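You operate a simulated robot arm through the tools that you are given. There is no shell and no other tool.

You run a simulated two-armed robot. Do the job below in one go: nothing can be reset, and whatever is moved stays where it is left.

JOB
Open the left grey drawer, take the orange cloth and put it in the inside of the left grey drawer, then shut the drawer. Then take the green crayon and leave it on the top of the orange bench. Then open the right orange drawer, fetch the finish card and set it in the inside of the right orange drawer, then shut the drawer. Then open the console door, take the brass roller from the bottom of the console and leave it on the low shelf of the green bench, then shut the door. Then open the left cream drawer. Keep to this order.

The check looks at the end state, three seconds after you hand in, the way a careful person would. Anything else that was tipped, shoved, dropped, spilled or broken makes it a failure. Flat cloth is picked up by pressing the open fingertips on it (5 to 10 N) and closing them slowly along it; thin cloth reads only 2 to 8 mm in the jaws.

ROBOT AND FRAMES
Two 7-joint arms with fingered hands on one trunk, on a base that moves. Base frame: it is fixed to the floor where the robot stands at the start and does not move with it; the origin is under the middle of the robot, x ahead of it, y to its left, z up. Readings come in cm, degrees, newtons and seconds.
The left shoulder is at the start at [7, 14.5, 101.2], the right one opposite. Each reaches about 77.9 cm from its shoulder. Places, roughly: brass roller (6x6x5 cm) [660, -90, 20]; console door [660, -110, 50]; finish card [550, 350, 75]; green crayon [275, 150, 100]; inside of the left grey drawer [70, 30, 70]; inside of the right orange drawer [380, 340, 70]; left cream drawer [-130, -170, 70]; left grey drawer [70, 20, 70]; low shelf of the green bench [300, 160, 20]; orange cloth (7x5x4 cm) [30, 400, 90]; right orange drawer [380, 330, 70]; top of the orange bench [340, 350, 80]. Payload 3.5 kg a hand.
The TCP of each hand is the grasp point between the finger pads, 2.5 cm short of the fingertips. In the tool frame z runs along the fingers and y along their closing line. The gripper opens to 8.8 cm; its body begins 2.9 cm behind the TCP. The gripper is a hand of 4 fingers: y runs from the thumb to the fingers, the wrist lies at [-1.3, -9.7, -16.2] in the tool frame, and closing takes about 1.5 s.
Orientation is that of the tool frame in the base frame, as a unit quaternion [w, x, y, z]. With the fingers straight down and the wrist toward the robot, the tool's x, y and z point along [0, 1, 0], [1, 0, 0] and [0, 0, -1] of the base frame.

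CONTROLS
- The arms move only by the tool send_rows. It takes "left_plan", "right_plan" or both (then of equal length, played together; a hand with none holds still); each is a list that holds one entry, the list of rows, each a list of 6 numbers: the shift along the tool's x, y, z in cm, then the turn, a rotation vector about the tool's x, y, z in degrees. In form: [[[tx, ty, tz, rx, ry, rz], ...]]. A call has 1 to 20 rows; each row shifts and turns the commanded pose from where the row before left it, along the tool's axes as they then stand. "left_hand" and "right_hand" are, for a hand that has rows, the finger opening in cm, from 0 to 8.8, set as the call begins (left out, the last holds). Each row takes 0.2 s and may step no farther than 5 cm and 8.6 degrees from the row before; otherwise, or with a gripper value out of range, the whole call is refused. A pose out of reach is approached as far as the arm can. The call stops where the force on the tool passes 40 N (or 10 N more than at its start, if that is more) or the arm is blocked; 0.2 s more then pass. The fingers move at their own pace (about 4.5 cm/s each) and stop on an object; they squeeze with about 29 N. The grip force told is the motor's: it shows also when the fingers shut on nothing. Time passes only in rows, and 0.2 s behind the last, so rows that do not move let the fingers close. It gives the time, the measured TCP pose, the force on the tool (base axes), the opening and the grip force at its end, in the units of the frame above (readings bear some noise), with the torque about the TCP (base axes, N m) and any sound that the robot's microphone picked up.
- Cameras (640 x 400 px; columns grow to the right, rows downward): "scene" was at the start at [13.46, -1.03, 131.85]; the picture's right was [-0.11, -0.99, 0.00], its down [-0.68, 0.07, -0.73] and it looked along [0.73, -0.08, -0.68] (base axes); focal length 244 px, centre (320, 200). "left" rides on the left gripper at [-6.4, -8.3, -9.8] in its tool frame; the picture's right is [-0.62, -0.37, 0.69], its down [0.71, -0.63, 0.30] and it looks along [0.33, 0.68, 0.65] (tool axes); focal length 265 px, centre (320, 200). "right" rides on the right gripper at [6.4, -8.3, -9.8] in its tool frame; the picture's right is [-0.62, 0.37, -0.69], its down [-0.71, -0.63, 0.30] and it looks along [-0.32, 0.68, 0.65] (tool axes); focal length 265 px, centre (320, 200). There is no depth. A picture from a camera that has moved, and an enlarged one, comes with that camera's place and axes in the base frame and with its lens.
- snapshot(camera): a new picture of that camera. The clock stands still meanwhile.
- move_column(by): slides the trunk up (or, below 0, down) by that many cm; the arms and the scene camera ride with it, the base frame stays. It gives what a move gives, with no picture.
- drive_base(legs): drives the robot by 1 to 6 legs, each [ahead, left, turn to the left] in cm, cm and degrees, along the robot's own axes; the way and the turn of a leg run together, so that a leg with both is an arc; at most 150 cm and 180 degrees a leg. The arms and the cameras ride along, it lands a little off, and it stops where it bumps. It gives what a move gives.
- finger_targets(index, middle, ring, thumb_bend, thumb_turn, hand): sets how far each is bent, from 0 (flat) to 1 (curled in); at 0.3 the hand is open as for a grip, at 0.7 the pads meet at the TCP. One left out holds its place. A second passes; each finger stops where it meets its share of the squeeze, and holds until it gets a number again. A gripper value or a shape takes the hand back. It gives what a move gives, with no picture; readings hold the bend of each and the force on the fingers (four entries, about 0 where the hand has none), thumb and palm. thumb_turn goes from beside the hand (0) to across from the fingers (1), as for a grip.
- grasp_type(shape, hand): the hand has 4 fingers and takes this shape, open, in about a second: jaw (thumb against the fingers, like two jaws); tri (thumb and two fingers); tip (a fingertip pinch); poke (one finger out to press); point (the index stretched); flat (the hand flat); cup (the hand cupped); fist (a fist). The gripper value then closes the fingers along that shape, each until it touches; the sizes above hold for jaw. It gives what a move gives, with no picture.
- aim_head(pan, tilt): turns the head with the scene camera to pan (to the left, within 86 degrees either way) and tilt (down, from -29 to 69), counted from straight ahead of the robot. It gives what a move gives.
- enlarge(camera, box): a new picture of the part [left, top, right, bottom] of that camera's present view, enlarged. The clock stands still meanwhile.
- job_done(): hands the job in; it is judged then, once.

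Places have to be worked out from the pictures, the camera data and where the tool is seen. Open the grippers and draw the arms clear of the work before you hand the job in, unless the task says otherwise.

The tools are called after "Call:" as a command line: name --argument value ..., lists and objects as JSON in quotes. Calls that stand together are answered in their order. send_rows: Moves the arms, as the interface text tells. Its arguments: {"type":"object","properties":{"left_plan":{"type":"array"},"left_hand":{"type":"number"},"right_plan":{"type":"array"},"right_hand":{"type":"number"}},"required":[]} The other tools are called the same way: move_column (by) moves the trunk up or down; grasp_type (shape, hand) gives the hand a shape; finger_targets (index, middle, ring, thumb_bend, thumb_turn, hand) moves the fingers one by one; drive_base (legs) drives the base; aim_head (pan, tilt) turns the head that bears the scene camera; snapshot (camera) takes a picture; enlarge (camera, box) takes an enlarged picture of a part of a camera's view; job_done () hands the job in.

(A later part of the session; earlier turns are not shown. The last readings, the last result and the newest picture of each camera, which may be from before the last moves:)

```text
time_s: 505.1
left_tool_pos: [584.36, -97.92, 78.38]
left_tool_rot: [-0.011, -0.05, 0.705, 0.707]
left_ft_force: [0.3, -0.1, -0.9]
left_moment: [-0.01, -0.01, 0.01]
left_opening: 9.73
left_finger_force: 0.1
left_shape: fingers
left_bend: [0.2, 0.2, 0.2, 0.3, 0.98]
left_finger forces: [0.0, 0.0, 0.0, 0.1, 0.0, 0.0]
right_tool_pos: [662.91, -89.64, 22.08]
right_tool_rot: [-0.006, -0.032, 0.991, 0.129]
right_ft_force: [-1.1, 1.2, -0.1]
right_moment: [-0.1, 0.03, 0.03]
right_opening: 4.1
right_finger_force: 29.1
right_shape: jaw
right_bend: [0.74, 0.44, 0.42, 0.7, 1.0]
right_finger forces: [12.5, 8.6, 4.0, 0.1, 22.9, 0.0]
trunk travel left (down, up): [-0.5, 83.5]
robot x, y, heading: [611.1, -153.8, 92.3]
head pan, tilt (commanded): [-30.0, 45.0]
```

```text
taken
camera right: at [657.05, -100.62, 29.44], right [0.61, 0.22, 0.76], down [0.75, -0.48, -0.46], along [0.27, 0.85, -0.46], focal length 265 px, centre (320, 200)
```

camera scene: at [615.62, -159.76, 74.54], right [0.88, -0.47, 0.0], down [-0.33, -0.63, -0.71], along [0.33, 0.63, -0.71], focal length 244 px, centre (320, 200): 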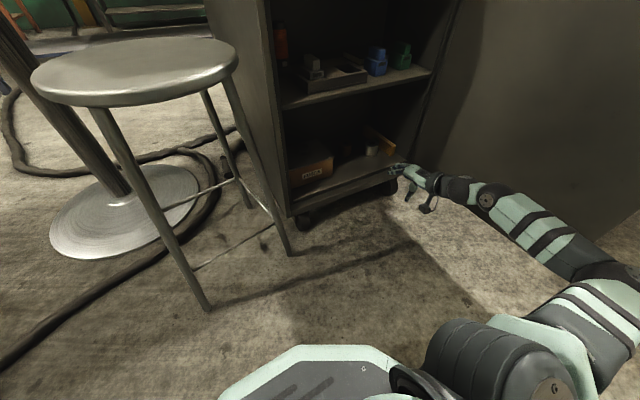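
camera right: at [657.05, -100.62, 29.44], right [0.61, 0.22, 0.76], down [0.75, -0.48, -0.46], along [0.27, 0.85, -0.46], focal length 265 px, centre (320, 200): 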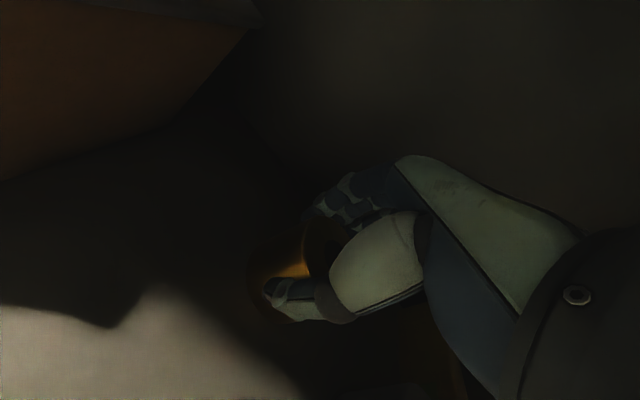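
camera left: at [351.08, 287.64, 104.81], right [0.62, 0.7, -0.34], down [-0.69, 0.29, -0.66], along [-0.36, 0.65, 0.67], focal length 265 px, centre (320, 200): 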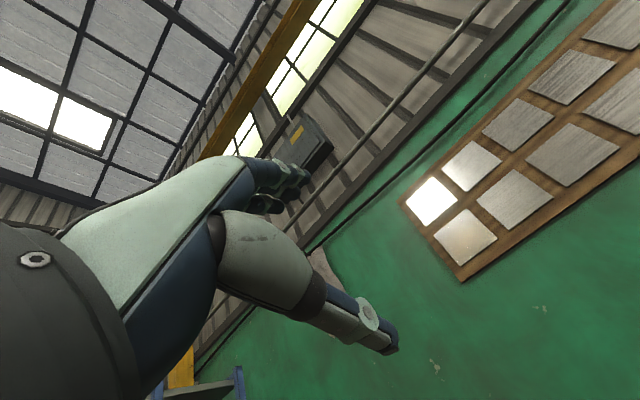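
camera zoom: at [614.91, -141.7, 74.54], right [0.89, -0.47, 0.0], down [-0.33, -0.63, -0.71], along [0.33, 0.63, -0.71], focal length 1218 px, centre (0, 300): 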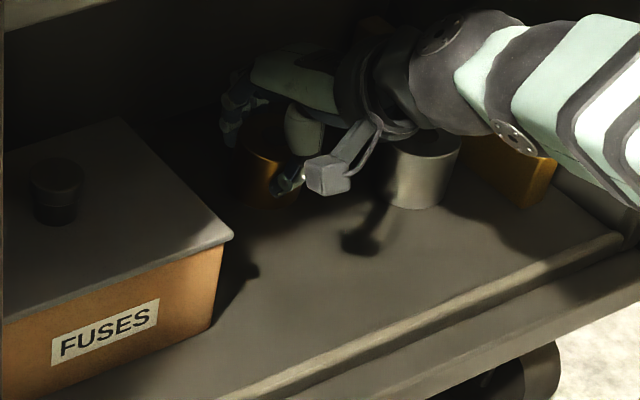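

Gripped (29 N). I lift it 2.5 cm carefully and check that it comes along.

Call:
send_rows --right_plan '[[[0, 0.13, -0.5, 0, 0, 0], [0, 0.2, -0.8, 0, 0, 0], [0, 0.3, -1.1, 0, 0, 0]]]'

Call:
enlarge --camera "scene" --box '[320, 140, 448, 220]'

Call:
enlarge --camera "right" --box '[200, 180, 440, 330]'

```text
time_s: 505.9
left_tool_pos: [584.3, -97.71, 78.38]
left_tool_rot: [-0.01, -0.049, 0.706, 0.707]
left_ft_force: [0.8, -0.3, -0.3]
left_moment: [-0.02, 0.02, -0.01]
left_opening: 9.74
left_finger_force: 0.1
left_shape: fingers
left_bend: [0.2, 0.2, 0.2, 0.3, 0.98]
left_finger forces: [0.0, 0.1, 0.1, 0.0, 0.1, 0.0]
right_tool_pos: [662.99, -89.87, 24.34]
right_tool_rot: [-0.007, -0.031, 0.991, 0.128]
right_ft_force: [0.1, 1.0, -7.1]
right_moment: [-0.06, 0.07, -0.01]
right_opening: 4.0
right_finger_force: 29.0
right_shape: jaw
right_bend: [0.74, 0.45, 0.44, 0.7, 0.98]
right_finger forces: [12.1, 7.9, 4.4, 0.1, 23.3, 0.0]
trunk travel left (down, up): [-0.5, 83.5]
robot x, y, heading: [610.99, -153.75, 92.2]
head pan, tilt (commanded): [-30.0, 45.0]
```

```text
5.00 times, centred on (384, 180) of scene
camera zoom: at [614.97, -141.64, 74.52], right [0.89, -0.47, 0.0], down [-0.33, -0.63, -0.71], along [0.33, 0.62, -0.71], focal length 1218 px, centre (0, 300)
```

zoom: 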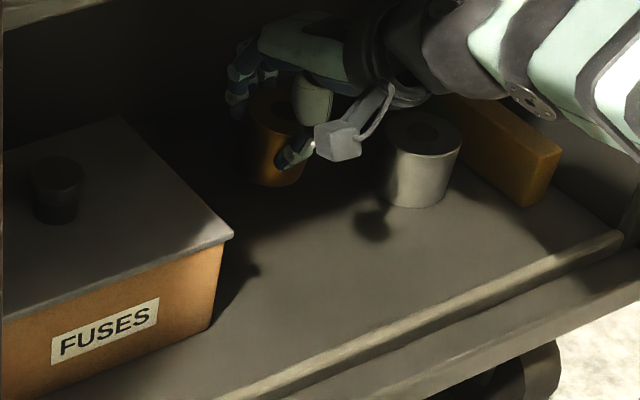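

```text
2.67 times, centred on (320, 255) of right
camera zoom: at [657.11, -100.7, 31.87], right [0.61, 0.22, 0.76], down [0.74, -0.49, -0.46], along [0.27, 0.85, -0.46], focal length 708 px, centre (320, 53)
```

zoom: 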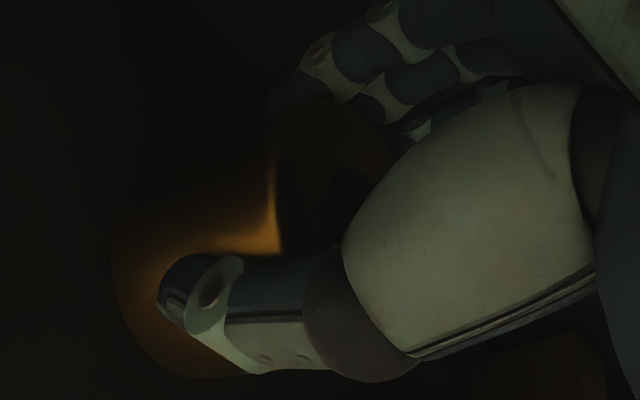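

The brass roller is lifted (≈0.7 kg) and the steel one is untouched. I raise 1.5 cm more and back straight out with the base.

Call:
send_rows --right_plan '[[[0, 0.2, -0.8, 0, 0, 0], [0, 0.2, -0.8, 0, 0, 0]]]'

Call:
drive_base --legs '[[-18, 0, 0]]'

Call:
snapshot --camera "scene"

Call:
snapshot --camera "right"

```text
time_s: 506.5
left_tool_pos: [584.3, -97.78, 78.34]
left_tool_rot: [-0.01, -0.049, 0.706, 0.707]
left_ft_force: [-0.1, 0.4, -0.2]
left_moment: [0.01, 0.03, 0.04]
left_opening: 9.74
left_finger_force: 0.1
left_shape: fingers
left_bend: [0.2, 0.2, 0.2, 0.3, 0.98]
left_finger forces: [0.1, 0.1, 0.0, 0.1, 0.0, 0.0]
right_tool_pos: [662.93, -89.8, 26.06]
right_tool_rot: [-0.006, -0.031, 0.991, 0.127]
right_ft_force: [0.0, 0.9, -6.7]
right_moment: [-0.03, 0.07, 0.0]
right_opening: 4.03
right_finger_force: 28.7
right_shape: jaw
right_bend: [0.74, 0.45, 0.44, 0.7, 0.98]
right_finger forces: [12.1, 7.9, 4.4, 0.1, 23.3, 0.1]
trunk travel left (down, up): [-0.5, 83.5]
robot x, y, heading: [611.61, -153.89, 92.2]
head pan, tilt (commanded): [-30.0, 45.0]
```

```text
time_s: 508.0
left_tool_pos: [585.02, -115.66, 78.36]
left_tool_rot: [-0.01, -0.049, 0.706, 0.707]
left_ft_force: [-1.3, 0.2, 0.6]
left_moment: [0.02, 0.05, 0.02]
left_opening: 9.75
left_finger_force: 0.0
left_shape: fingers
left_bend: [0.2, 0.2, 0.2, 0.3, 0.98]
left_finger forces: [0.0, 0.1, 0.1, 0.0, 0.1, 0.1]
right_tool_pos: [663.51, -107.55, 26.15]
right_tool_rot: [-0.007, -0.031, 0.991, 0.128]
right_ft_force: [0.5, 0.1, -7.1]
right_moment: [-0.03, 0.1, 0.02]
right_opening: 4.03
right_finger_force: 28.7
right_shape: jaw
right_bend: [0.74, 0.45, 0.44, 0.7, 0.98]
right_finger forces: [12.1, 7.9, 4.4, 0.1, 23.4, 0.0]
trunk travel left (down, up): [-0.5, 83.5]
robot x, y, heading: [611.51, -171.55, 92.0]
head pan, tilt (commanded): [-30.0, 45.0]
```

```text
taken
camera scene: at [615.67, -159.4, 74.52], right [0.89, -0.46, 0.0], down [-0.33, -0.63, -0.71], along [0.33, 0.63, -0.71], focal length 244 px, centre (320, 200)
```

scene: 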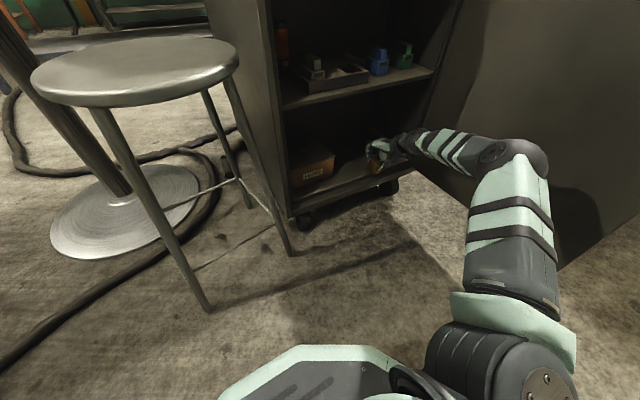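

```text
taken
camera right: at [657.75, -118.4, 33.57], right [0.61, 0.22, 0.76], down [0.75, -0.49, -0.46], along [0.27, 0.85, -0.46], focal length 265 px, centre (320, 200)
```

right: 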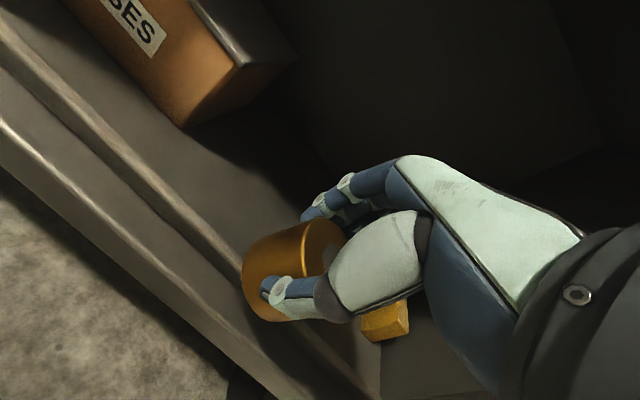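

The roller is out of the compartment. I retract the arm 14 cm, then raise the trunk.

Call:
send_rows --right_plan '[[[0, -3.3, -1.1, 0, 0, 0], [0, -3.3, -1.1, 0, 0, 0], [0, -3.3, -1.1, 0, 0, 0], [0, -3.3, -1.1, 0, 0, 0], [1.5, -1, -3, 0, 0, 0], [1.5, -1, -3, 0, 0, 0]]]'

Call:
move_column --by 40

Call:
snapshot --camera "scene"

Call:
snapshot --camera "right"

```text
time_s: 509.4
left_tool_pos: [585.03, -115.54, 78.39]
left_tool_rot: [-0.01, -0.049, 0.706, 0.707]
left_ft_force: [-0.4, -0.3, -0.3]
left_moment: [0.0, 0.03, 0.0]
left_opening: 9.74
left_finger_force: 0.0
left_shape: fingers
left_bend: [0.2, 0.2, 0.2, 0.3, 0.98]
left_finger forces: [0.0, 0.1, 0.0, 0.0, 0.0, 0.0]
right_tool_pos: [661.92, -125.15, 32.25]
right_tool_rot: [-0.006, -0.031, 0.991, 0.128]
right_ft_force: [0.5, 0.3, -7.9]
right_moment: [-0.03, 0.1, 0.04]
right_opening: 3.97
right_finger_force: 29.2
right_shape: jaw
right_bend: [0.74, 0.46, 0.45, 0.7, 0.98]
right_finger forces: [11.7, 7.4, 4.5, 0.1, 22.8, 0.0]
trunk travel left (down, up): [-0.5, 83.5]
robot x, y, heading: [611.51, -171.62, 92.4]
head pan, tilt (commanded): [-30.0, 45.0]
```

```text
time_s: 513.3
left_tool_pos: [585.06, -115.5, 118.45]
left_tool_rot: [-0.01, -0.05, 0.706, 0.707]
left_ft_force: [0.4, -0.4, -0.3]
left_moment: [0.03, 0.0, 0.02]
left_opening: 9.73
left_finger_force: 0.1
left_shape: fingers
left_bend: [0.2, 0.2, 0.2, 0.3, 0.98]
left_finger forces: [0.0, 0.1, 0.0, 0.1, 0.0, 0.1]
right_tool_pos: [661.96, -125.09, 72.2]
right_tool_rot: [-0.005, -0.031, 0.991, 0.127]
right_ft_force: [-0.1, 0.6, -7.3]
right_moment: [-0.06, 0.08, -0.04]
right_opening: 3.95
right_finger_force: 29.1
right_shape: jaw
right_bend: [0.74, 0.46, 0.45, 0.7, 0.98]
right_finger forces: [11.7, 7.5, 4.5, 0.1, 22.8, 0.0]
trunk travel left (down, up): [-40.5, 43.5]
robot x, y, heading: [611.48, -171.59, 92.5]
head pan, tilt (commanded): [-30.0, 45.0]
```

```text
taken
camera scene: at [615.71, -159.38, 114.52], right [0.89, -0.46, 0.0], down [-0.33, -0.63, -0.71], along [0.33, 0.63, -0.71], focal length 244 px, centre (320, 200)
```

scene: 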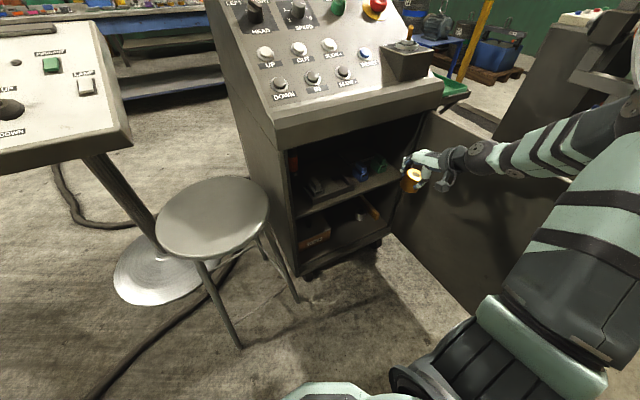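

```text
taken
camera right: at [656.14, -135.94, 79.72], right [0.61, 0.22, 0.76], down [0.75, -0.49, -0.46], along [0.27, 0.85, -0.46], focal length 265 px, centre (320, 200)
```

right: 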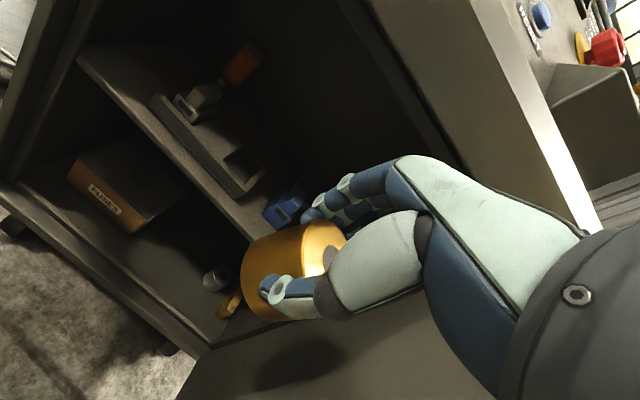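

The roller is securely held. I raise the trunk to travel height and drive back around the stool and pedestal toward the green bench, leaving the door open for now.

Call:
move_column --by 40

Call:
drive_base --legs '[[7, 24, 0], [39, 48, 0]]'

Call:
aim_head --pan 0 --tilt 40

Call:
snapshot --camera "scene"

```text
time_s: 517.1
left_tool_pos: [585.11, -115.36, 158.42]
left_tool_rot: [-0.01, -0.049, 0.706, 0.707]
left_ft_force: [-0.7, 0.7, -0.2]
left_moment: [-0.01, 0.0, 0.04]
left_opening: 9.75
left_finger_force: 0.1
left_shape: fingers
left_bend: [0.2, 0.2, 0.2, 0.3, 0.98]
left_finger forces: [0.0, 0.0, 0.0, 0.0, 0.0, 0.0]
right_tool_pos: [662.11, -125.01, 112.29]
right_tool_rot: [-0.006, -0.031, 0.991, 0.128]
right_ft_force: [-0.2, 0.4, -7.3]
right_moment: [-0.02, 0.08, 0.01]
right_opening: 3.96
right_finger_force: 28.4
right_shape: jaw
right_bend: [0.74, 0.46, 0.45, 0.7, 0.98]
right_finger forces: [11.6, 7.4, 4.5, 0.1, 22.7, 0.1]
trunk travel left (down, up): [-80.5, 3.5]
robot x, y, heading: [611.49, -171.6, 92.3]
head pan, tilt (commanded): [-30.0, 45.0]
```

```text
time_s: 522.0
left_tool_pos: [512.55, -71.92, 158.51]
left_tool_rot: [-0.005, -0.044, 0.706, 0.707]
left_ft_force: [0.6, 0.2, -0.2]
left_moment: [0.0, -0.04, 0.01]
left_opening: 9.74
left_finger_force: 0.1
left_shape: fingers
left_bend: [0.2, 0.2, 0.2, 0.3, 0.98]
left_finger forces: [0.0, 0.0, 0.1, 0.0, 0.0, 0.0]
right_tool_pos: [589.27, -82.44, 112.29]
right_tool_rot: [-0.006, -0.024, 0.991, 0.129]
right_ft_force: [-0.5, 0.0, -7.7]
right_moment: [-0.02, 0.09, 0.02]
right_opening: 3.98
right_finger_force: 29.7
right_shape: jaw
right_bend: [0.74, 0.46, 0.45, 0.7, 0.98]
right_finger forces: [11.9, 7.3, 4.6, 0.0, 22.7, 0.1]
trunk travel left (down, up): [-80.5, 3.5]
robot x, y, heading: [538.46, -128.06, 91.7]
head pan, tilt (commanded): [-30.0, 45.0]
```

```text
time_s: 522.9
left_tool_pos: [512.29, -71.85, 158.41]
left_tool_rot: [-0.005, -0.045, 0.706, 0.707]
left_ft_force: [0.1, 0.5, -0.7]
left_moment: [0.0, 0.05, 0.04]
left_opening: 9.74
left_finger_force: 0.1
left_shape: fingers
left_bend: [0.2, 0.2, 0.2, 0.3, 0.98]
left_finger forces: [0.0, 0.1, 0.1, 0.0, 0.0, 0.0]
right_tool_pos: [589.34, -82.36, 112.24]
right_tool_rot: [-0.005, -0.025, 0.991, 0.128]
right_ft_force: [-0.8, 0.3, -6.1]
right_moment: [-0.03, 0.08, 0.0]
right_opening: 3.97
right_finger_force: 28.8
right_shape: jaw
right_bend: [0.74, 0.46, 0.45, 0.7, 0.98]
right_finger forces: [11.9, 7.4, 4.6, 0.0, 22.8, 0.0]
trunk travel left (down, up): [-80.5, 3.5]
robot x, y, heading: [538.61, -128.32, 91.4]
head pan, tilt (commanded): [0.0, 40.0]
```

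```text
taken
camera scene: at [538.42, -114.71, 155.25], right [1.0, 0.03, 0.0], down [0.02, -0.64, -0.77], along [-0.02, 0.77, -0.64], focal length 244 px, centre (320, 200)
```

scene: 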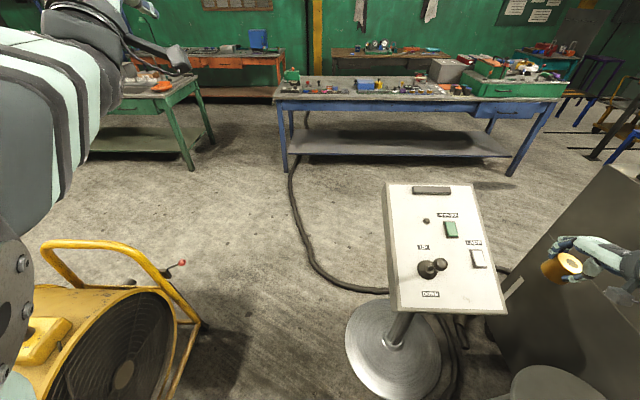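

The lane between the fan (x≲484) and the pedestal base (x≳550) is centred on x≈517; the roller rides ~15 cm above the pedestal's joystick. I drive through it.

Call:
drive_base --legs '[[58.5, 20, 0], [70, 0, 0]]'

Call:
snapshot --camera "scene"

```text
time_s: 529.8
left_tool_pos: [490.8, 55.78, 158.42]
left_tool_rot: [0.0, -0.04, 0.706, 0.707]
left_ft_force: [-0.7, 0.3, -0.5]
left_moment: [-0.04, 0.0, 0.01]
left_opening: 9.73
left_finger_force: 0.0
left_shape: fingers
left_bend: [0.2, 0.2, 0.2, 0.3, 0.98]
left_finger forces: [0.0, 0.1, 0.1, 0.0, 0.0, 0.1]
right_tool_pos: [567.58, 44.23, 112.3]
right_tool_rot: [-0.005, -0.018, 0.991, 0.129]
right_ft_force: [-0.3, -0.2, -7.3]
right_moment: [0.01, 0.07, 0.0]
right_opening: 3.96
right_finger_force: 29.4
right_shape: jaw
right_bend: [0.74, 0.46, 0.45, 0.7, 0.98]
right_finger forces: [11.8, 7.4, 4.7, 0.0, 22.6, 0.0]
trunk travel left (down, up): [-80.5, 3.5]
robot x, y, heading: [515.84, -1.08, 90.9]
head pan, tilt (commanded): [0.0, 40.0]
```

```text
taken
camera scene: at [516.23, 12.52, 155.27], right [1.0, 0.01, 0.0], down [0.01, -0.64, -0.77], along [-0.01, 0.77, -0.64], focal length 244 px, centre (320, 200)
```

scene: 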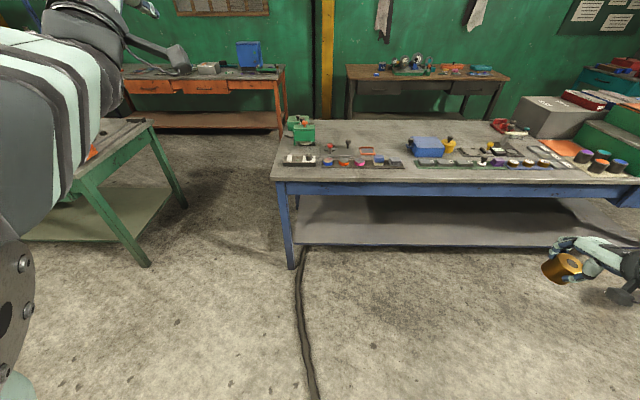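

Clear of the pedestal. I strafe left along the aisle to the front of the green bench.

Call:
drive_base --legs '[[0, 150, -0.5], [0, 92, 0]]'

Call:
aim_head --pan -10 --tilt 35

Call:
snapshot --camera "scene"

```text
time_s: 541.7
left_tool_pos: [248.59, 55.49, 158.53]
left_tool_rot: [0.004, -0.036, 0.706, 0.707]
left_ft_force: [0.1, -0.6, -0.3]
left_moment: [-0.01, -0.03, 0.0]
left_opening: 9.73
left_finger_force: 0.0
left_shape: fingers
left_bend: [0.2, 0.2, 0.2, 0.3, 0.98]
left_finger forces: [0.0, 0.1, 0.0, 0.0, 0.0, 0.0]
right_tool_pos: [325.13, 42.88, 112.2]
right_tool_rot: [-0.004, -0.012, 0.992, 0.127]
right_ft_force: [0.6, 0.3, -7.5]
right_moment: [0.04, 0.1, 0.02]
right_opening: 3.97
right_finger_force: 28.7
right_shape: jaw
right_bend: [0.74, 0.46, 0.45, 0.7, 0.98]
right_finger forces: [11.9, 7.4, 4.7, 0.1, 22.5, 0.0]
trunk travel left (down, up): [-80.5, 3.5]
robot x, y, heading: [272.68, -1.67, 89.9]
head pan, tilt (commanded): [0.0, 40.0]
```

```text
time_s: 542.5
left_tool_pos: [248.41, 55.4, 158.53]
left_tool_rot: [0.005, -0.035, 0.706, 0.707]
left_ft_force: [0.3, -1.0, -0.2]
left_moment: [-0.02, 0.01, 0.02]
left_opening: 9.76
left_finger_force: 0.0
left_shape: fingers
left_bend: [0.2, 0.2, 0.2, 0.3, 0.98]
left_finger forces: [0.0, 0.1, 0.0, 0.1, 0.0, 0.0]
right_tool_pos: [325.03, 42.86, 112.29]
right_tool_rot: [-0.003, -0.012, 0.992, 0.127]
right_ft_force: [-0.9, -0.7, -6.1]
right_moment: [0.0, 0.08, 0.01]
right_opening: 3.93
right_finger_force: 29.6
right_shape: jaw
right_bend: [0.74, 0.46, 0.45, 0.7, 0.98]
right_finger forces: [12.0, 7.4, 4.9, 0.0, 22.7, 0.0]
trunk travel left (down, up): [-80.5, 3.5]
robot x, y, heading: [273.15, -1.74, 90.2]
head pan, tilt (commanded): [-10.0, 35.0]
```

```text
taken
camera scene: at [274.84, 12.04, 156.01], right [0.98, -0.17, 0.0], down [-0.1, -0.57, -0.82], along [0.14, 0.81, -0.57], focal length 244 px, centre (320, 200)
```

scene: 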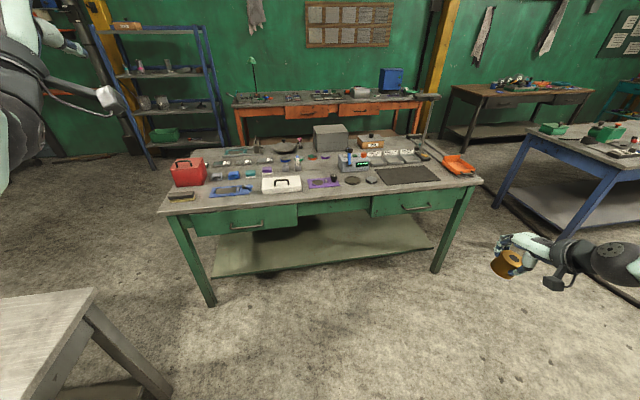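

The low shelf is clear (front edge y≈126). I lower the left hand and bring the right hand inward here in open space, so that both can go under the bench top.

Call:
send_rows --left_plan '[[[0, -3, 0, 0, 0, 0], [0, -3, 0, 0, 0, 0], [0, -3, 0, 0, 0, 0], [0, -3, 0, 0, 0, 0], [0, -3, 0, 0, 0, 0], [0, -3, 0, 0, 0, 0], [0, -3, 0, 0, 0, 0], [0, -3, 0, 0, 0, 0], [0, -3, 0, 0, 0, 0], [0, -3, 0, 0, 0, 0], [0, -3, 0, 0, 0, 0], [0, -3, 0, 0, 0, 0]]]' --right_plan '[[[2, 0, 0, 0, 0, 0], [2, 0, 0, 0, 0, 0], [2, 0, 0, 0, 0, 0], [2, 0, 0, 0, 0, 0], [2, 0, 0, 0, 0, 0], [2, 0, 0, 0, 0, 0], [2, 0, 0, 0, 0, 0], [2, 0, 0, 0, 0, 0], [2, 0, 0, 0, 0, 0], [2, 0, 0, 0, 0, 0], [0, 0, 0, 0, 0, 0], [0, 0, 0, 0, 0, 0]]]'

Call:
move_column --by -40

Call:
move_column --by -40

Call:
snapshot --camera "scene"

```text
time_s: 545.0
left_tool_pos: [250.49, 55.52, 122.55]
left_tool_rot: [0.004, -0.035, 0.706, 0.707]
left_ft_force: [0.5, 0.0, 0.4]
left_moment: [-0.01, 0.01, -0.03]
left_opening: 9.75
left_finger_force: 0.0
left_shape: fingers
left_bend: [0.2, 0.2, 0.2, 0.3, 0.98]
left_finger forces: [0.1, 0.0, 0.1, 0.0, 0.0, 0.0]
right_tool_pos: [305.16, 42.31, 112.14]
right_tool_rot: [-0.003, -0.011, 0.992, 0.128]
right_ft_force: [-0.6, -0.2, -6.8]
right_moment: [-0.04, 0.1, 0.02]
right_opening: 3.93
right_finger_force: 28.7
right_shape: jaw
right_bend: [0.74, 0.46, 0.45, 0.7, 0.98]
right_finger forces: [11.9, 7.3, 4.6, 0.0, 22.2, 0.0]
trunk travel left (down, up): [-80.5, 3.5]
robot x, y, heading: [273.13, -1.71, 90.1]
head pan, tilt (commanded): [-10.0, 35.0]
```

```text
time_s: 548.9
left_tool_pos: [250.53, 55.34, 82.57]
left_tool_rot: [0.005, -0.036, 0.706, 0.707]
left_ft_force: [0.0, -0.2, 0.4]
left_moment: [-0.01, 0.01, 0.02]
left_opening: 9.71
left_finger_force: 0.1
left_shape: fingers
left_bend: [0.2, 0.2, 0.2, 0.3, 0.98]
left_finger forces: [0.1, 0.0, 0.0, 0.0, 0.0, 0.1]
right_tool_pos: [305.16, 42.17, 72.26]
right_tool_rot: [-0.004, -0.011, 0.992, 0.128]
right_ft_force: [0.3, -0.1, -6.5]
right_moment: [-0.03, 0.07, -0.02]
right_opening: 3.91
right_finger_force: 29.2
right_shape: jaw
right_bend: [0.74, 0.46, 0.45, 0.7, 0.98]
right_finger forces: [11.9, 7.2, 4.7, 0.1, 22.2, 0.0]
trunk travel left (down, up): [-40.5, 43.5]
robot x, y, heading: [272.95, -1.62, 89.7]
head pan, tilt (commanded): [-10.0, 35.0]
```

```text
time_s: 552.7
left_tool_pos: [250.51, 55.32, 42.62]
left_tool_rot: [0.005, -0.035, 0.706, 0.707]
left_ft_force: [0.4, -0.6, 0.6]
left_moment: [0.0, -0.03, 0.0]
left_opening: 9.73
left_finger_force: 0.0
left_shape: fingers
left_bend: [0.2, 0.2, 0.2, 0.3, 0.98]
left_finger forces: [0.1, 0.1, 0.0, 0.0, 0.0, 0.0]
right_tool_pos: [305.11, 42.09, 32.42]
right_tool_rot: [-0.003, -0.011, 0.992, 0.128]
right_ft_force: [0.2, -0.9, -7.3]
right_moment: [-0.04, 0.11, -0.02]
right_opening: 3.92
right_finger_force: 29.2
right_shape: jaw
right_bend: [0.74, 0.46, 0.45, 0.7, 0.98]
right_finger forces: [12.0, 7.2, 4.7, 0.0, 22.2, 0.1]
trunk travel left (down, up): [-0.5, 83.5]
robot x, y, heading: [272.4, -1.69, 90.1]
head pan, tilt (commanded): [-10.0, 35.0]
```

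```text
taken
camera scene: at [274.73, 11.97, 76.01], right [0.98, -0.17, 0.0], down [-0.1, -0.57, -0.82], along [0.14, 0.81, -0.57], focal length 244 px, centre (320, 200)
```

scene: 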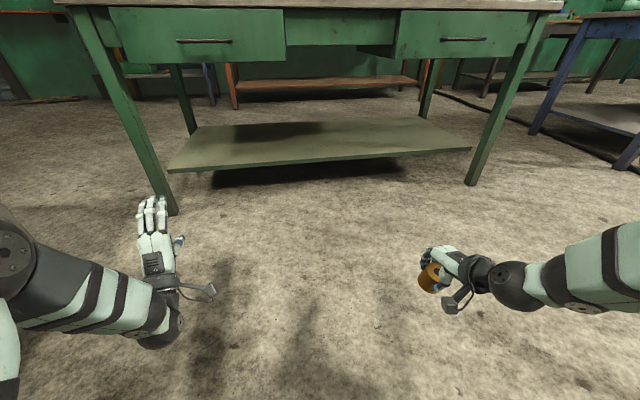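

Shelf top ≈ z 19.4, front edge y≈128. I zoom on the roller to see how it hangs in the hand.

Call:
enlarge --camera "scene" --box '[390, 230, 550, 330]'

Call:
enlarge --camera "right" --box '[200, 180, 440, 330]'

Call:
snapshot --camera "left"

```text
4.00 times, centred on (470, 280) of scene
camera zoom: at [274.73, 11.97, 76.01], right [0.98, -0.17, 0.0], down [-0.1, -0.57, -0.82], along [0.14, 0.81, -0.57], focal length 974 px, centre (-280, -120)
```

zoom: 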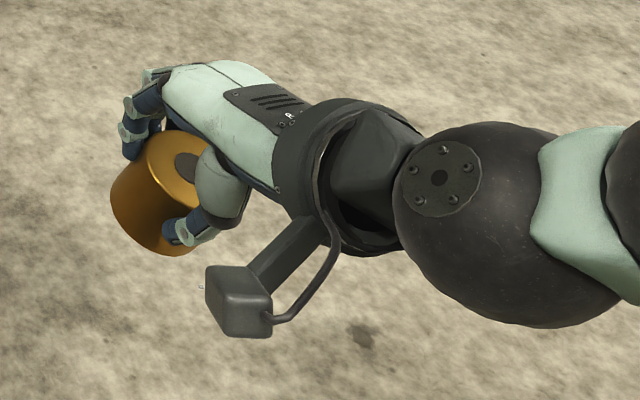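

```text
2.67 times, centred on (320, 255) of right
camera zoom: at [298.73, 31.49, 39.76], right [0.62, 0.2, 0.76], down [0.72, -0.52, -0.46], along [0.3, 0.83, -0.46], focal length 708 px, centre (320, 53)
```

zoom: 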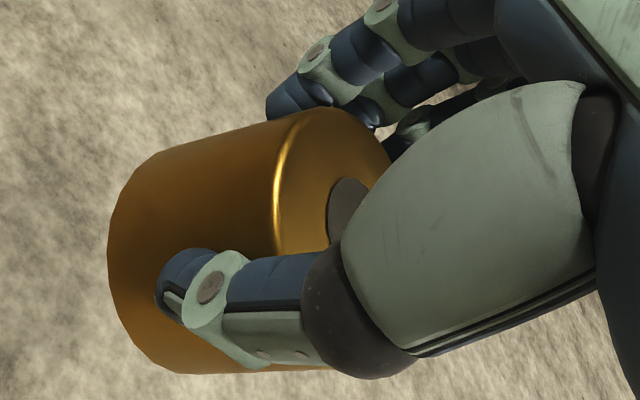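

```text
taken
camera left: at [257.87, 45.84, 34.59], right [0.61, 0.72, -0.33], down [-0.69, 0.27, -0.67], along [-0.39, 0.64, 0.66], focal length 265 px, centre (320, 200)
```

left: 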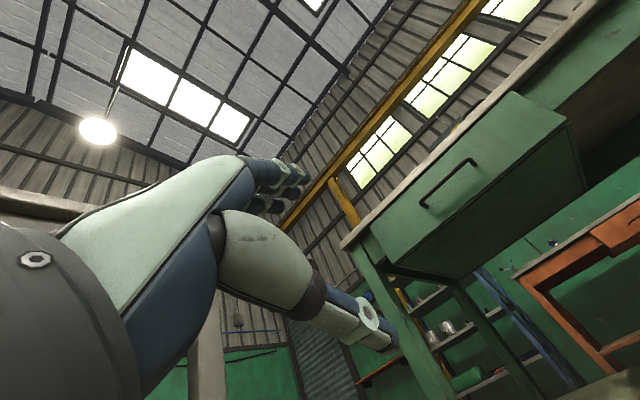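

The roller leans ~15–20° in the grip (its bottom toward left/forward). I level it by rolling the hand slightly, then check again.

Call:
send_rows --right_plan '[[[0, 0, 0, 5, -6, 0], [0, 0, 0, 5, -6, 0], [0, 0, 0, 4, -5, 0]]]'

Call:
enlarge --camera "scene" --box '[390, 230, 550, 330]'

Call:
snapshot --camera "right"

```text
time_s: 553.5
left_tool_pos: [250.48, 55.34, 42.34]
left_tool_rot: [0.004, -0.035, 0.706, 0.707]
left_ft_force: [0.0, -0.9, 0.1]
left_moment: [0.01, -0.01, 0.0]
left_opening: 9.71
left_finger_force: 0.0
left_shape: fingers
left_bend: [0.2, 0.2, 0.2, 0.3, 0.98]
left_finger forces: [0.1, 0.0, 0.0, 0.0, 0.0, 0.0]
right_tool_pos: [304.97, 42.09, 32.29]
right_tool_rot: [0.144, 0.008, 0.989, 0.006]
right_ft_force: [0.7, 0.0, -6.8]
right_moment: [-0.01, 0.12, -0.01]
right_opening: 3.9
right_finger_force: 28.9
right_shape: jaw
right_bend: [0.74, 0.46, 0.45, 0.7, 0.98]
right_finger forces: [13.4, 7.8, 4.7, 0.0, 22.3, 0.1]
trunk travel left (down, up): [-0.5, 83.5]
robot x, y, heading: [273.47, -1.24, 90.2]
head pan, tilt (commanded): [-10.0, 35.0]
```

```text
4.00 times, centred on (470, 280) of scene
camera zoom: at [274.74, 11.97, 76.01], right [0.98, -0.17, 0.0], down [-0.1, -0.57, -0.82], along [0.14, 0.81, -0.57], focal length 974 px, centre (-280, -120)
```

zoom: 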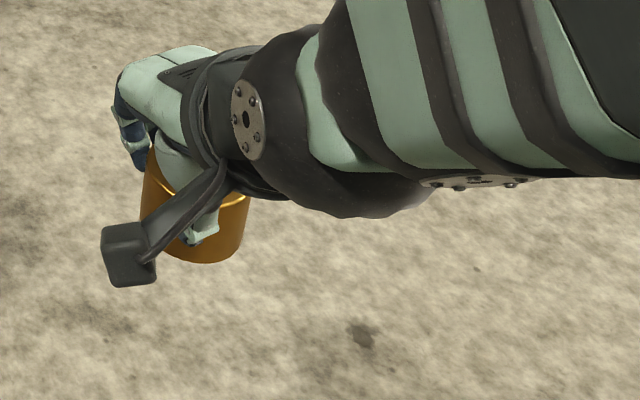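

```text
taken
camera right: at [295.77, 33.85, 39.81], right [0.4, 0.35, 0.85], down [0.76, -0.64, -0.1], along [0.51, 0.68, -0.52], focal length 265 px, centre (320, 200)
```

right: 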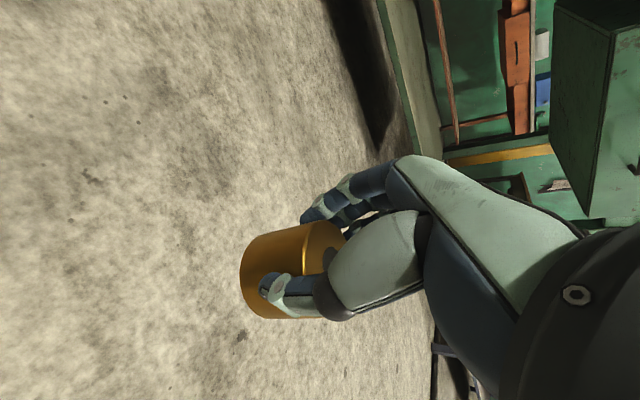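

The roller's axis is close to the tool axis, so vertical fingers are best; I undo the sideways roll.

Call:
send_rows --right_plan '[[[0, 0, 0, 0, 5.5, 0], [0, 0, 0, 0, 5.5, 0], [0, 0, 0, 0, 4.5, 0]]]'

Call:
enlarge --camera "scene" --box '[390, 230, 550, 330]'

```text
time_s: 554.3
left_tool_pos: [250.49, 55.26, 42.56]
left_tool_rot: [0.004, -0.035, 0.706, 0.707]
left_ft_force: [-0.6, -0.2, 0.3]
left_moment: [0.0, 0.01, 0.02]
left_opening: 9.72
left_finger_force: 0.2
left_shape: fingers
left_bend: [0.2, 0.2, 0.2, 0.3, 0.98]
left_finger forces: [0.0, 0.0, 0.0, 0.0, 0.0, 0.0]
right_tool_pos: [304.92, 41.99, 32.37]
right_tool_rot: [0.01, 0.006, 1.0, 0.007]
right_ft_force: [-0.1, 0.1, -8.3]
right_moment: [0.0, 0.09, 0.01]
right_opening: 3.93
right_finger_force: 28.9
right_shape: jaw
right_bend: [0.74, 0.46, 0.45, 0.7, 0.98]
right_finger forces: [12.7, 7.9, 5.0, 0.0, 21.7, 0.0]
trunk travel left (down, up): [-0.5, 83.5]
robot x, y, heading: [272.99, -1.6, 90.3]
head pan, tilt (commanded): [-10.0, 35.0]
```

```text
4.00 times, centred on (470, 280) of scene
camera zoom: at [274.73, 11.97, 76.01], right [0.98, -0.17, 0.0], down [-0.1, -0.57, -0.82], along [0.14, 0.81, -0.57], focal length 974 px, centre (-280, -120)
```

zoom: 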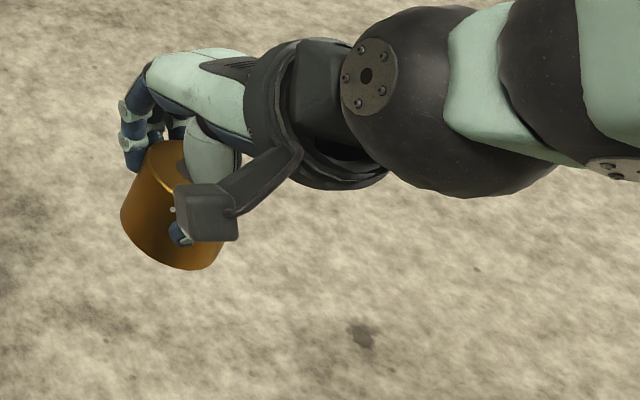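

The roller is upright now. I shift right a little and drive up to the bench with both hands low, under its top.

Call:
drive_base --legs '[[0, -13, 0], [60, 0, 0]]'

Call:
snapshot --camera "scene"

Call:
snapshot --camera "right"

```text
time_s: 558.6
left_tool_pos: [263.77, 116.95, 42.53]
left_tool_rot: [0.006, -0.034, 0.706, 0.707]
left_ft_force: [-0.5, 0.0, 0.3]
left_moment: [0.02, -0.03, 0.01]
left_opening: 9.72
left_finger_force: 0.1
left_shape: fingers
left_bend: [0.2, 0.2, 0.2, 0.3, 0.98]
left_finger forces: [0.0, 0.1, 0.1, 0.0, 0.1, 0.0]
right_tool_pos: [318.22, 103.25, 32.33]
right_tool_rot: [0.01, 0.01, 1.0, 0.008]
right_ft_force: [0.3, 0.1, -7.6]
right_moment: [0.04, 0.11, 0.03]
right_opening: 3.9
right_finger_force: 29.6
right_shape: jaw
right_bend: [0.74, 0.46, 0.45, 0.7, 0.98]
right_finger forces: [12.5, 8.0, 5.1, 0.1, 21.7, 0.0]
trunk travel left (down, up): [-0.5, 83.5]
robot x, y, heading: [285.93, 59.91, 89.7]
head pan, tilt (commanded): [-10.0, 35.0]
```

```text
taken
camera scene: at [287.73, 73.36, 76.01], right [0.98, -0.18, 0.0], down [-0.1, -0.56, -0.82], along [0.15, 0.81, -0.57], focal length 244 px, centre (320, 200)
```

scene: 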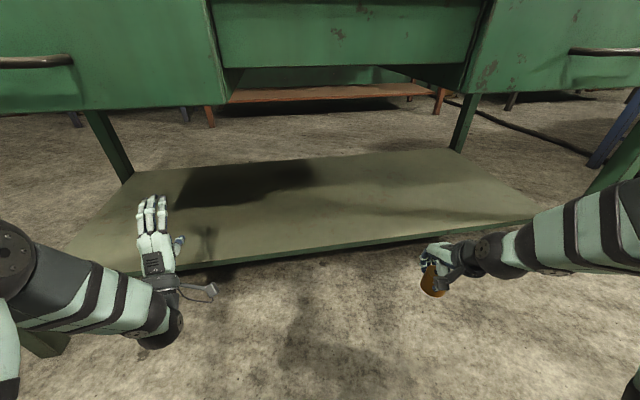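

```text
taken
camera right: at [311.34, 94.96, 41.91], right [0.61, 0.35, 0.71], down [0.71, -0.64, -0.3], along [0.35, 0.69, -0.64], focal length 265 px, centre (320, 200)
```

right: 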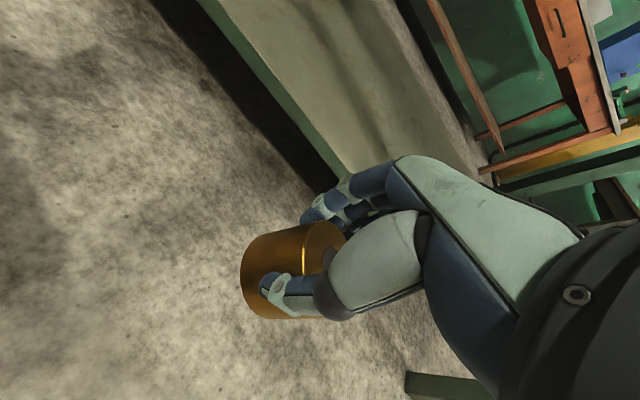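

I edge forward 6 cm and extend the right arm over the shelf.

Call:
drive_base --legs '[[6, 0, 0]]'

Call:
send_rows --right_plan '[[[0.5, 4, 0, 0, 0, 0], [0.5, 4, 0, 0, 0, 0], [0.5, 4, 0, 0, 0, 0], [0.5, 4, 0, 0, 0, 0], [0.5, 4, 0, 0, 0, 0], [0.5, 4, 0, 0, 0, 0], [0.5, 3, 0, 0, 0, 0]]]'

Call:
snapshot --camera "scene"

Call:
snapshot --camera "right"

```text
time_s: 559.6
left_tool_pos: [263.96, 123.04, 42.63]
left_tool_rot: [0.008, -0.032, 0.706, 0.707]
left_ft_force: [0.1, -0.1, 0.2]
left_moment: [0.01, 0.01, 0.01]
left_opening: 9.77
left_finger_force: 0.1
left_shape: fingers
left_bend: [0.2, 0.2, 0.2, 0.3, 0.98]
left_finger forces: [0.0, 0.1, 0.1, 0.1, 0.0, 0.0]
right_tool_pos: [318.26, 109.18, 32.31]
right_tool_rot: [0.01, 0.011, 1.0, 0.006]
right_ft_force: [-0.2, 0.3, -6.6]
right_moment: [0.04, 0.06, 0.02]
right_opening: 3.89
right_finger_force: 29.0
right_shape: jaw
right_bend: [0.74, 0.46, 0.45, 0.7, 0.98]
right_finger forces: [12.6, 8.1, 5.1, 0.1, 21.7, 0.0]
trunk travel left (down, up): [-0.5, 83.5]
robot x, y, heading: [286.03, 65.86, 89.5]
head pan, tilt (commanded): [-10.0, 35.0]
```

```text
time_s: 561.2
left_tool_pos: [263.86, 122.94, 42.48]
left_tool_rot: [0.006, -0.033, 0.707, 0.707]
left_ft_force: [-0.5, -0.1, -0.6]
left_moment: [-0.01, 0.02, 0.01]
left_opening: 9.74
left_finger_force: 0.0
left_shape: fingers
left_bend: [0.2, 0.2, 0.2, 0.3, 0.98]
left_finger forces: [0.1, 0.1, 0.1, 0.0, 0.0, 0.0]
right_tool_pos: [315.44, 136.44, 32.4]
right_tool_rot: [0.01, 0.012, 1.0, 0.005]
right_ft_force: [0.2, 0.7, -7.3]
right_moment: [0.01, 0.08, 0.03]
right_opening: 3.87
right_finger_force: 29.0
right_shape: jaw
right_bend: [0.74, 0.46, 0.44, 0.7, 0.98]
right_finger forces: [12.4, 8.1, 4.9, 0.0, 21.6, 0.0]
trunk travel left (down, up): [-0.5, 83.5]
robot x, y, heading: [285.78, 65.81, 89.3]
head pan, tilt (commanded): [-10.0, 35.0]
```

```text
taken
camera scene: at [287.79, 79.44, 76.0], right [0.98, -0.18, 0.0], down [-0.1, -0.57, -0.82], along [0.15, 0.8, -0.57], focal length 244 px, centre (320, 200)
```

scene: 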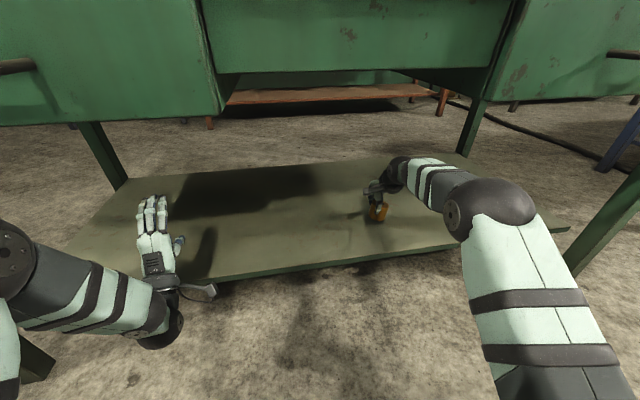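

```text
taken
camera right: at [308.51, 128.17, 42.14], right [0.61, 0.35, 0.71], down [0.71, -0.64, -0.3], along [0.35, 0.68, -0.64], focal length 265 px, centre (320, 200)
```

right: 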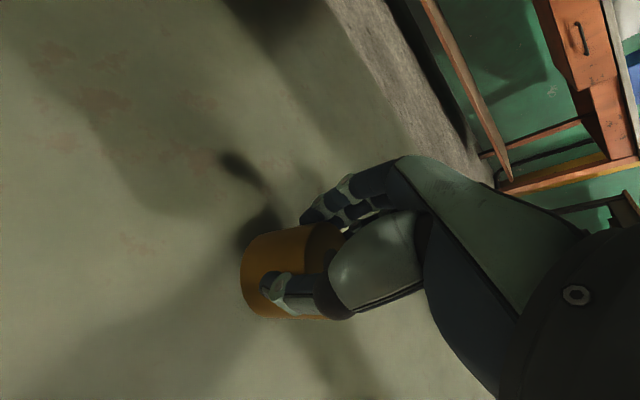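

The roller is over the shelf, ~10 cm in from its edge. I lower it gently until it touches.

Call:
send_rows --right_plan '[[[0, 0.5, 2.5, 0, 0, 0], [0, 0.5, 2.5, 0, 0, 0], [0, 0, 1.5, 0, 0, 0]]]'

Call:
send_rows --right_plan '[[[0, 0, 0.5, 0, 0, 0], [0, 0, 0.5, 0, 0, 0]]]'

Call:
send_rows --right_plan '[[[0, 0, 0.4, 0, 0, 0], [0, 0, 0.4, 0, 0, 0]]]'

Call:
snapshot --camera "right"

```text
time_s: 562.0
left_tool_pos: [263.8, 122.92, 42.77]
left_tool_rot: [0.007, -0.033, 0.705, 0.708]
left_ft_force: [-1.0, -0.1, -0.7]
left_moment: [-0.02, 0.0, -0.03]
left_opening: 9.74
left_finger_force: 0.0
left_shape: fingers
left_bend: [0.2, 0.2, 0.2, 0.3, 0.98]
left_finger forces: [0.0, 0.0, 0.0, 0.0, 0.0, 0.1]
right_tool_pos: [315.35, 137.55, 26.95]
right_tool_rot: [0.011, 0.009, 1.0, 0.015]
right_ft_force: [-4.8, -3.8, 17.7]
right_moment: [-0.06, -0.01, 0.02]
right_opening: 3.89
right_finger_force: 28.8
right_shape: jaw
right_bend: [0.75, 0.46, 0.45, 0.7, 0.97]
right_finger forces: [12.9, 8.2, 4.2, 0.0, 26.9, 0.0]
trunk travel left (down, up): [-0.5, 83.5]
robot x, y, heading: [286.0, 65.79, 89.6]
head pan, tilt (commanded): [-10.0, 35.0]
```

```text
time_s: 562.6
left_tool_pos: [263.97, 122.99, 42.5]
left_tool_rot: [0.007, -0.032, 0.707, 0.707]
left_ft_force: [-0.1, 0.2, 0.2]
left_moment: [0.0, 0.0, -0.03]
left_opening: 9.72
left_finger_force: 0.0
left_shape: fingers
left_bend: [0.2, 0.2, 0.2, 0.3, 0.98]
left_finger forces: [0.0, 0.0, 0.0, 0.1, 0.0, 0.1]
right_tool_pos: [315.8, 137.09, 24.52]
right_tool_rot: [0.01, 0.013, 1.0, 0.001]
right_ft_force: [0.5, 0.2, 0.6]
right_moment: [0.0, 0.04, -0.01]
right_opening: 2.43
right_finger_force: 28.8
right_shape: jaw
right_bend: [0.76, 0.54, 0.54, 0.86, 1.0]
right_finger forces: [0.1, 0.1, 0.0, 0.1, 0.0, 0.1]
trunk travel left (down, up): [-0.5, 83.5]
robot x, y, heading: [286.01, 65.79, 89.5]
head pan, tilt (commanded): [-10.0, 35.0]
```

```text
time_s: 563.2
left_tool_pos: [263.91, 122.94, 42.61]
left_tool_rot: [0.009, -0.033, 0.706, 0.707]
left_ft_force: [0.1, 0.2, 0.0]
left_moment: [-0.02, 0.0, 0.02]
left_opening: 9.74
left_finger_force: 0.0
left_shape: fingers
left_bend: [0.2, 0.2, 0.2, 0.3, 0.98]
left_finger forces: [0.0, 0.1, 0.0, 0.0, 0.1, 0.0]
right_tool_pos: [315.66, 137.31, 24.3]
right_tool_rot: [0.01, 0.01, 1.0, 0.007]
right_ft_force: [0.0, 0.2, 0.7]
right_moment: [0.03, 0.0, 0.0]
right_opening: 2.43
right_finger_force: 29.0
right_shape: jaw
right_bend: [0.76, 0.54, 0.54, 0.86, 1.0]
right_finger forces: [0.1, 0.1, 0.1, 0.1, 0.0, 0.0]
trunk travel left (down, up): [-0.5, 83.5]
robot x, y, heading: [286.01, 65.78, 89.6]
head pan, tilt (commanded): [-10.0, 35.0]
```

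```text
taken
camera right: at [308.7, 129.11, 34.01], right [0.61, 0.34, 0.71], down [0.71, -0.64, -0.3], along [0.35, 0.69, -0.64], focal length 265 px, centre (320, 200)
```

right: 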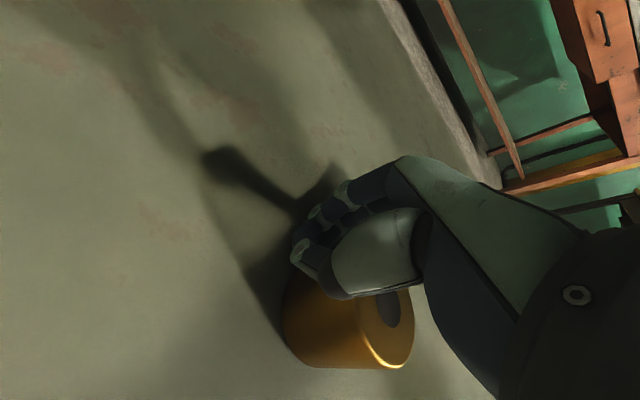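

The roller touched down sooner than expected and slid out of the grip; it now stands upright on the shelf beside the fingers. I lift the hand straight up, carefully.

Call:
send_rows --right_plan '[[[0.3, 0, -0.6, 0, 0, 0], [0.3, 0, -0.8, 0, 0, 0], [0.2, 0, -1.2, 0, 0, 0], [0, 0, -2, 0, 0, 0], [0, 0, -2.5, 0, 0, 0], [0, 0, -2.5, 0, 0, 0]]]'

Call:
snapshot --camera "right"

Call:
enlarge --camera "scene" --box '[300, 140, 460, 240]'

```text
time_s: 564.6
left_tool_pos: [263.9, 122.93, 42.51]
left_tool_rot: [0.008, -0.034, 0.706, 0.707]
left_ft_force: [-0.6, -0.1, 0.6]
left_moment: [0.01, -0.01, 0.0]
left_opening: 9.73
left_finger_force: 0.0
left_shape: fingers
left_bend: [0.2, 0.2, 0.2, 0.3, 0.98]
left_finger forces: [0.0, 0.0, 0.0, 0.1, 0.1, 0.0]
right_tool_pos: [314.72, 137.32, 33.99]
right_tool_rot: [0.01, 0.01, 1.0, 0.007]
right_ft_force: [0.7, -0.5, -0.1]
right_moment: [0.03, 0.03, 0.03]
right_opening: 2.41
right_finger_force: 28.7
right_shape: jaw
right_bend: [0.76, 0.54, 0.54, 0.86, 1.0]
right_finger forces: [0.0, 0.0, 0.0, 0.0, 0.0, 0.1]
trunk travel left (down, up): [-0.5, 83.5]
robot x, y, heading: [286.13, 65.71, 89.5]
head pan, tilt (commanded): [-10.0, 35.0]
```

```text
taken
camera right: at [307.75, 128.99, 43.68], right [0.61, 0.35, 0.71], down [0.71, -0.64, -0.3], along [0.35, 0.69, -0.64], focal length 265 px, centre (320, 200)
```

right: 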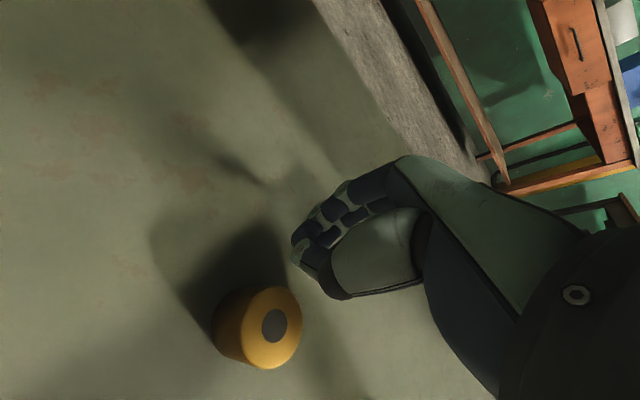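

```text
4.00 times, centred on (380, 190) of scene
camera zoom: at [287.76, 79.36, 76.02], right [0.98, -0.18, 0.0], down [-0.1, -0.56, -0.82], along [0.15, 0.81, -0.57], focal length 974 px, centre (80, 240)
```

zoom: 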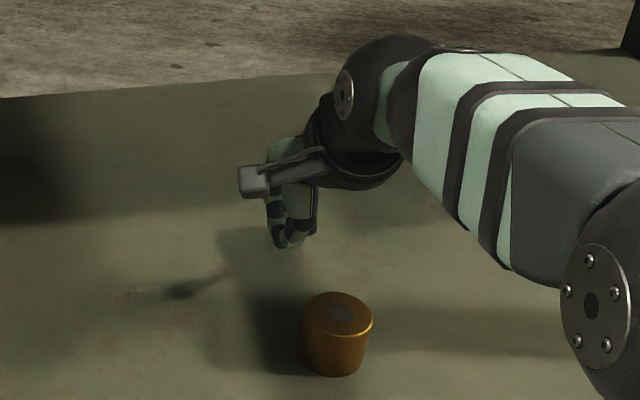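

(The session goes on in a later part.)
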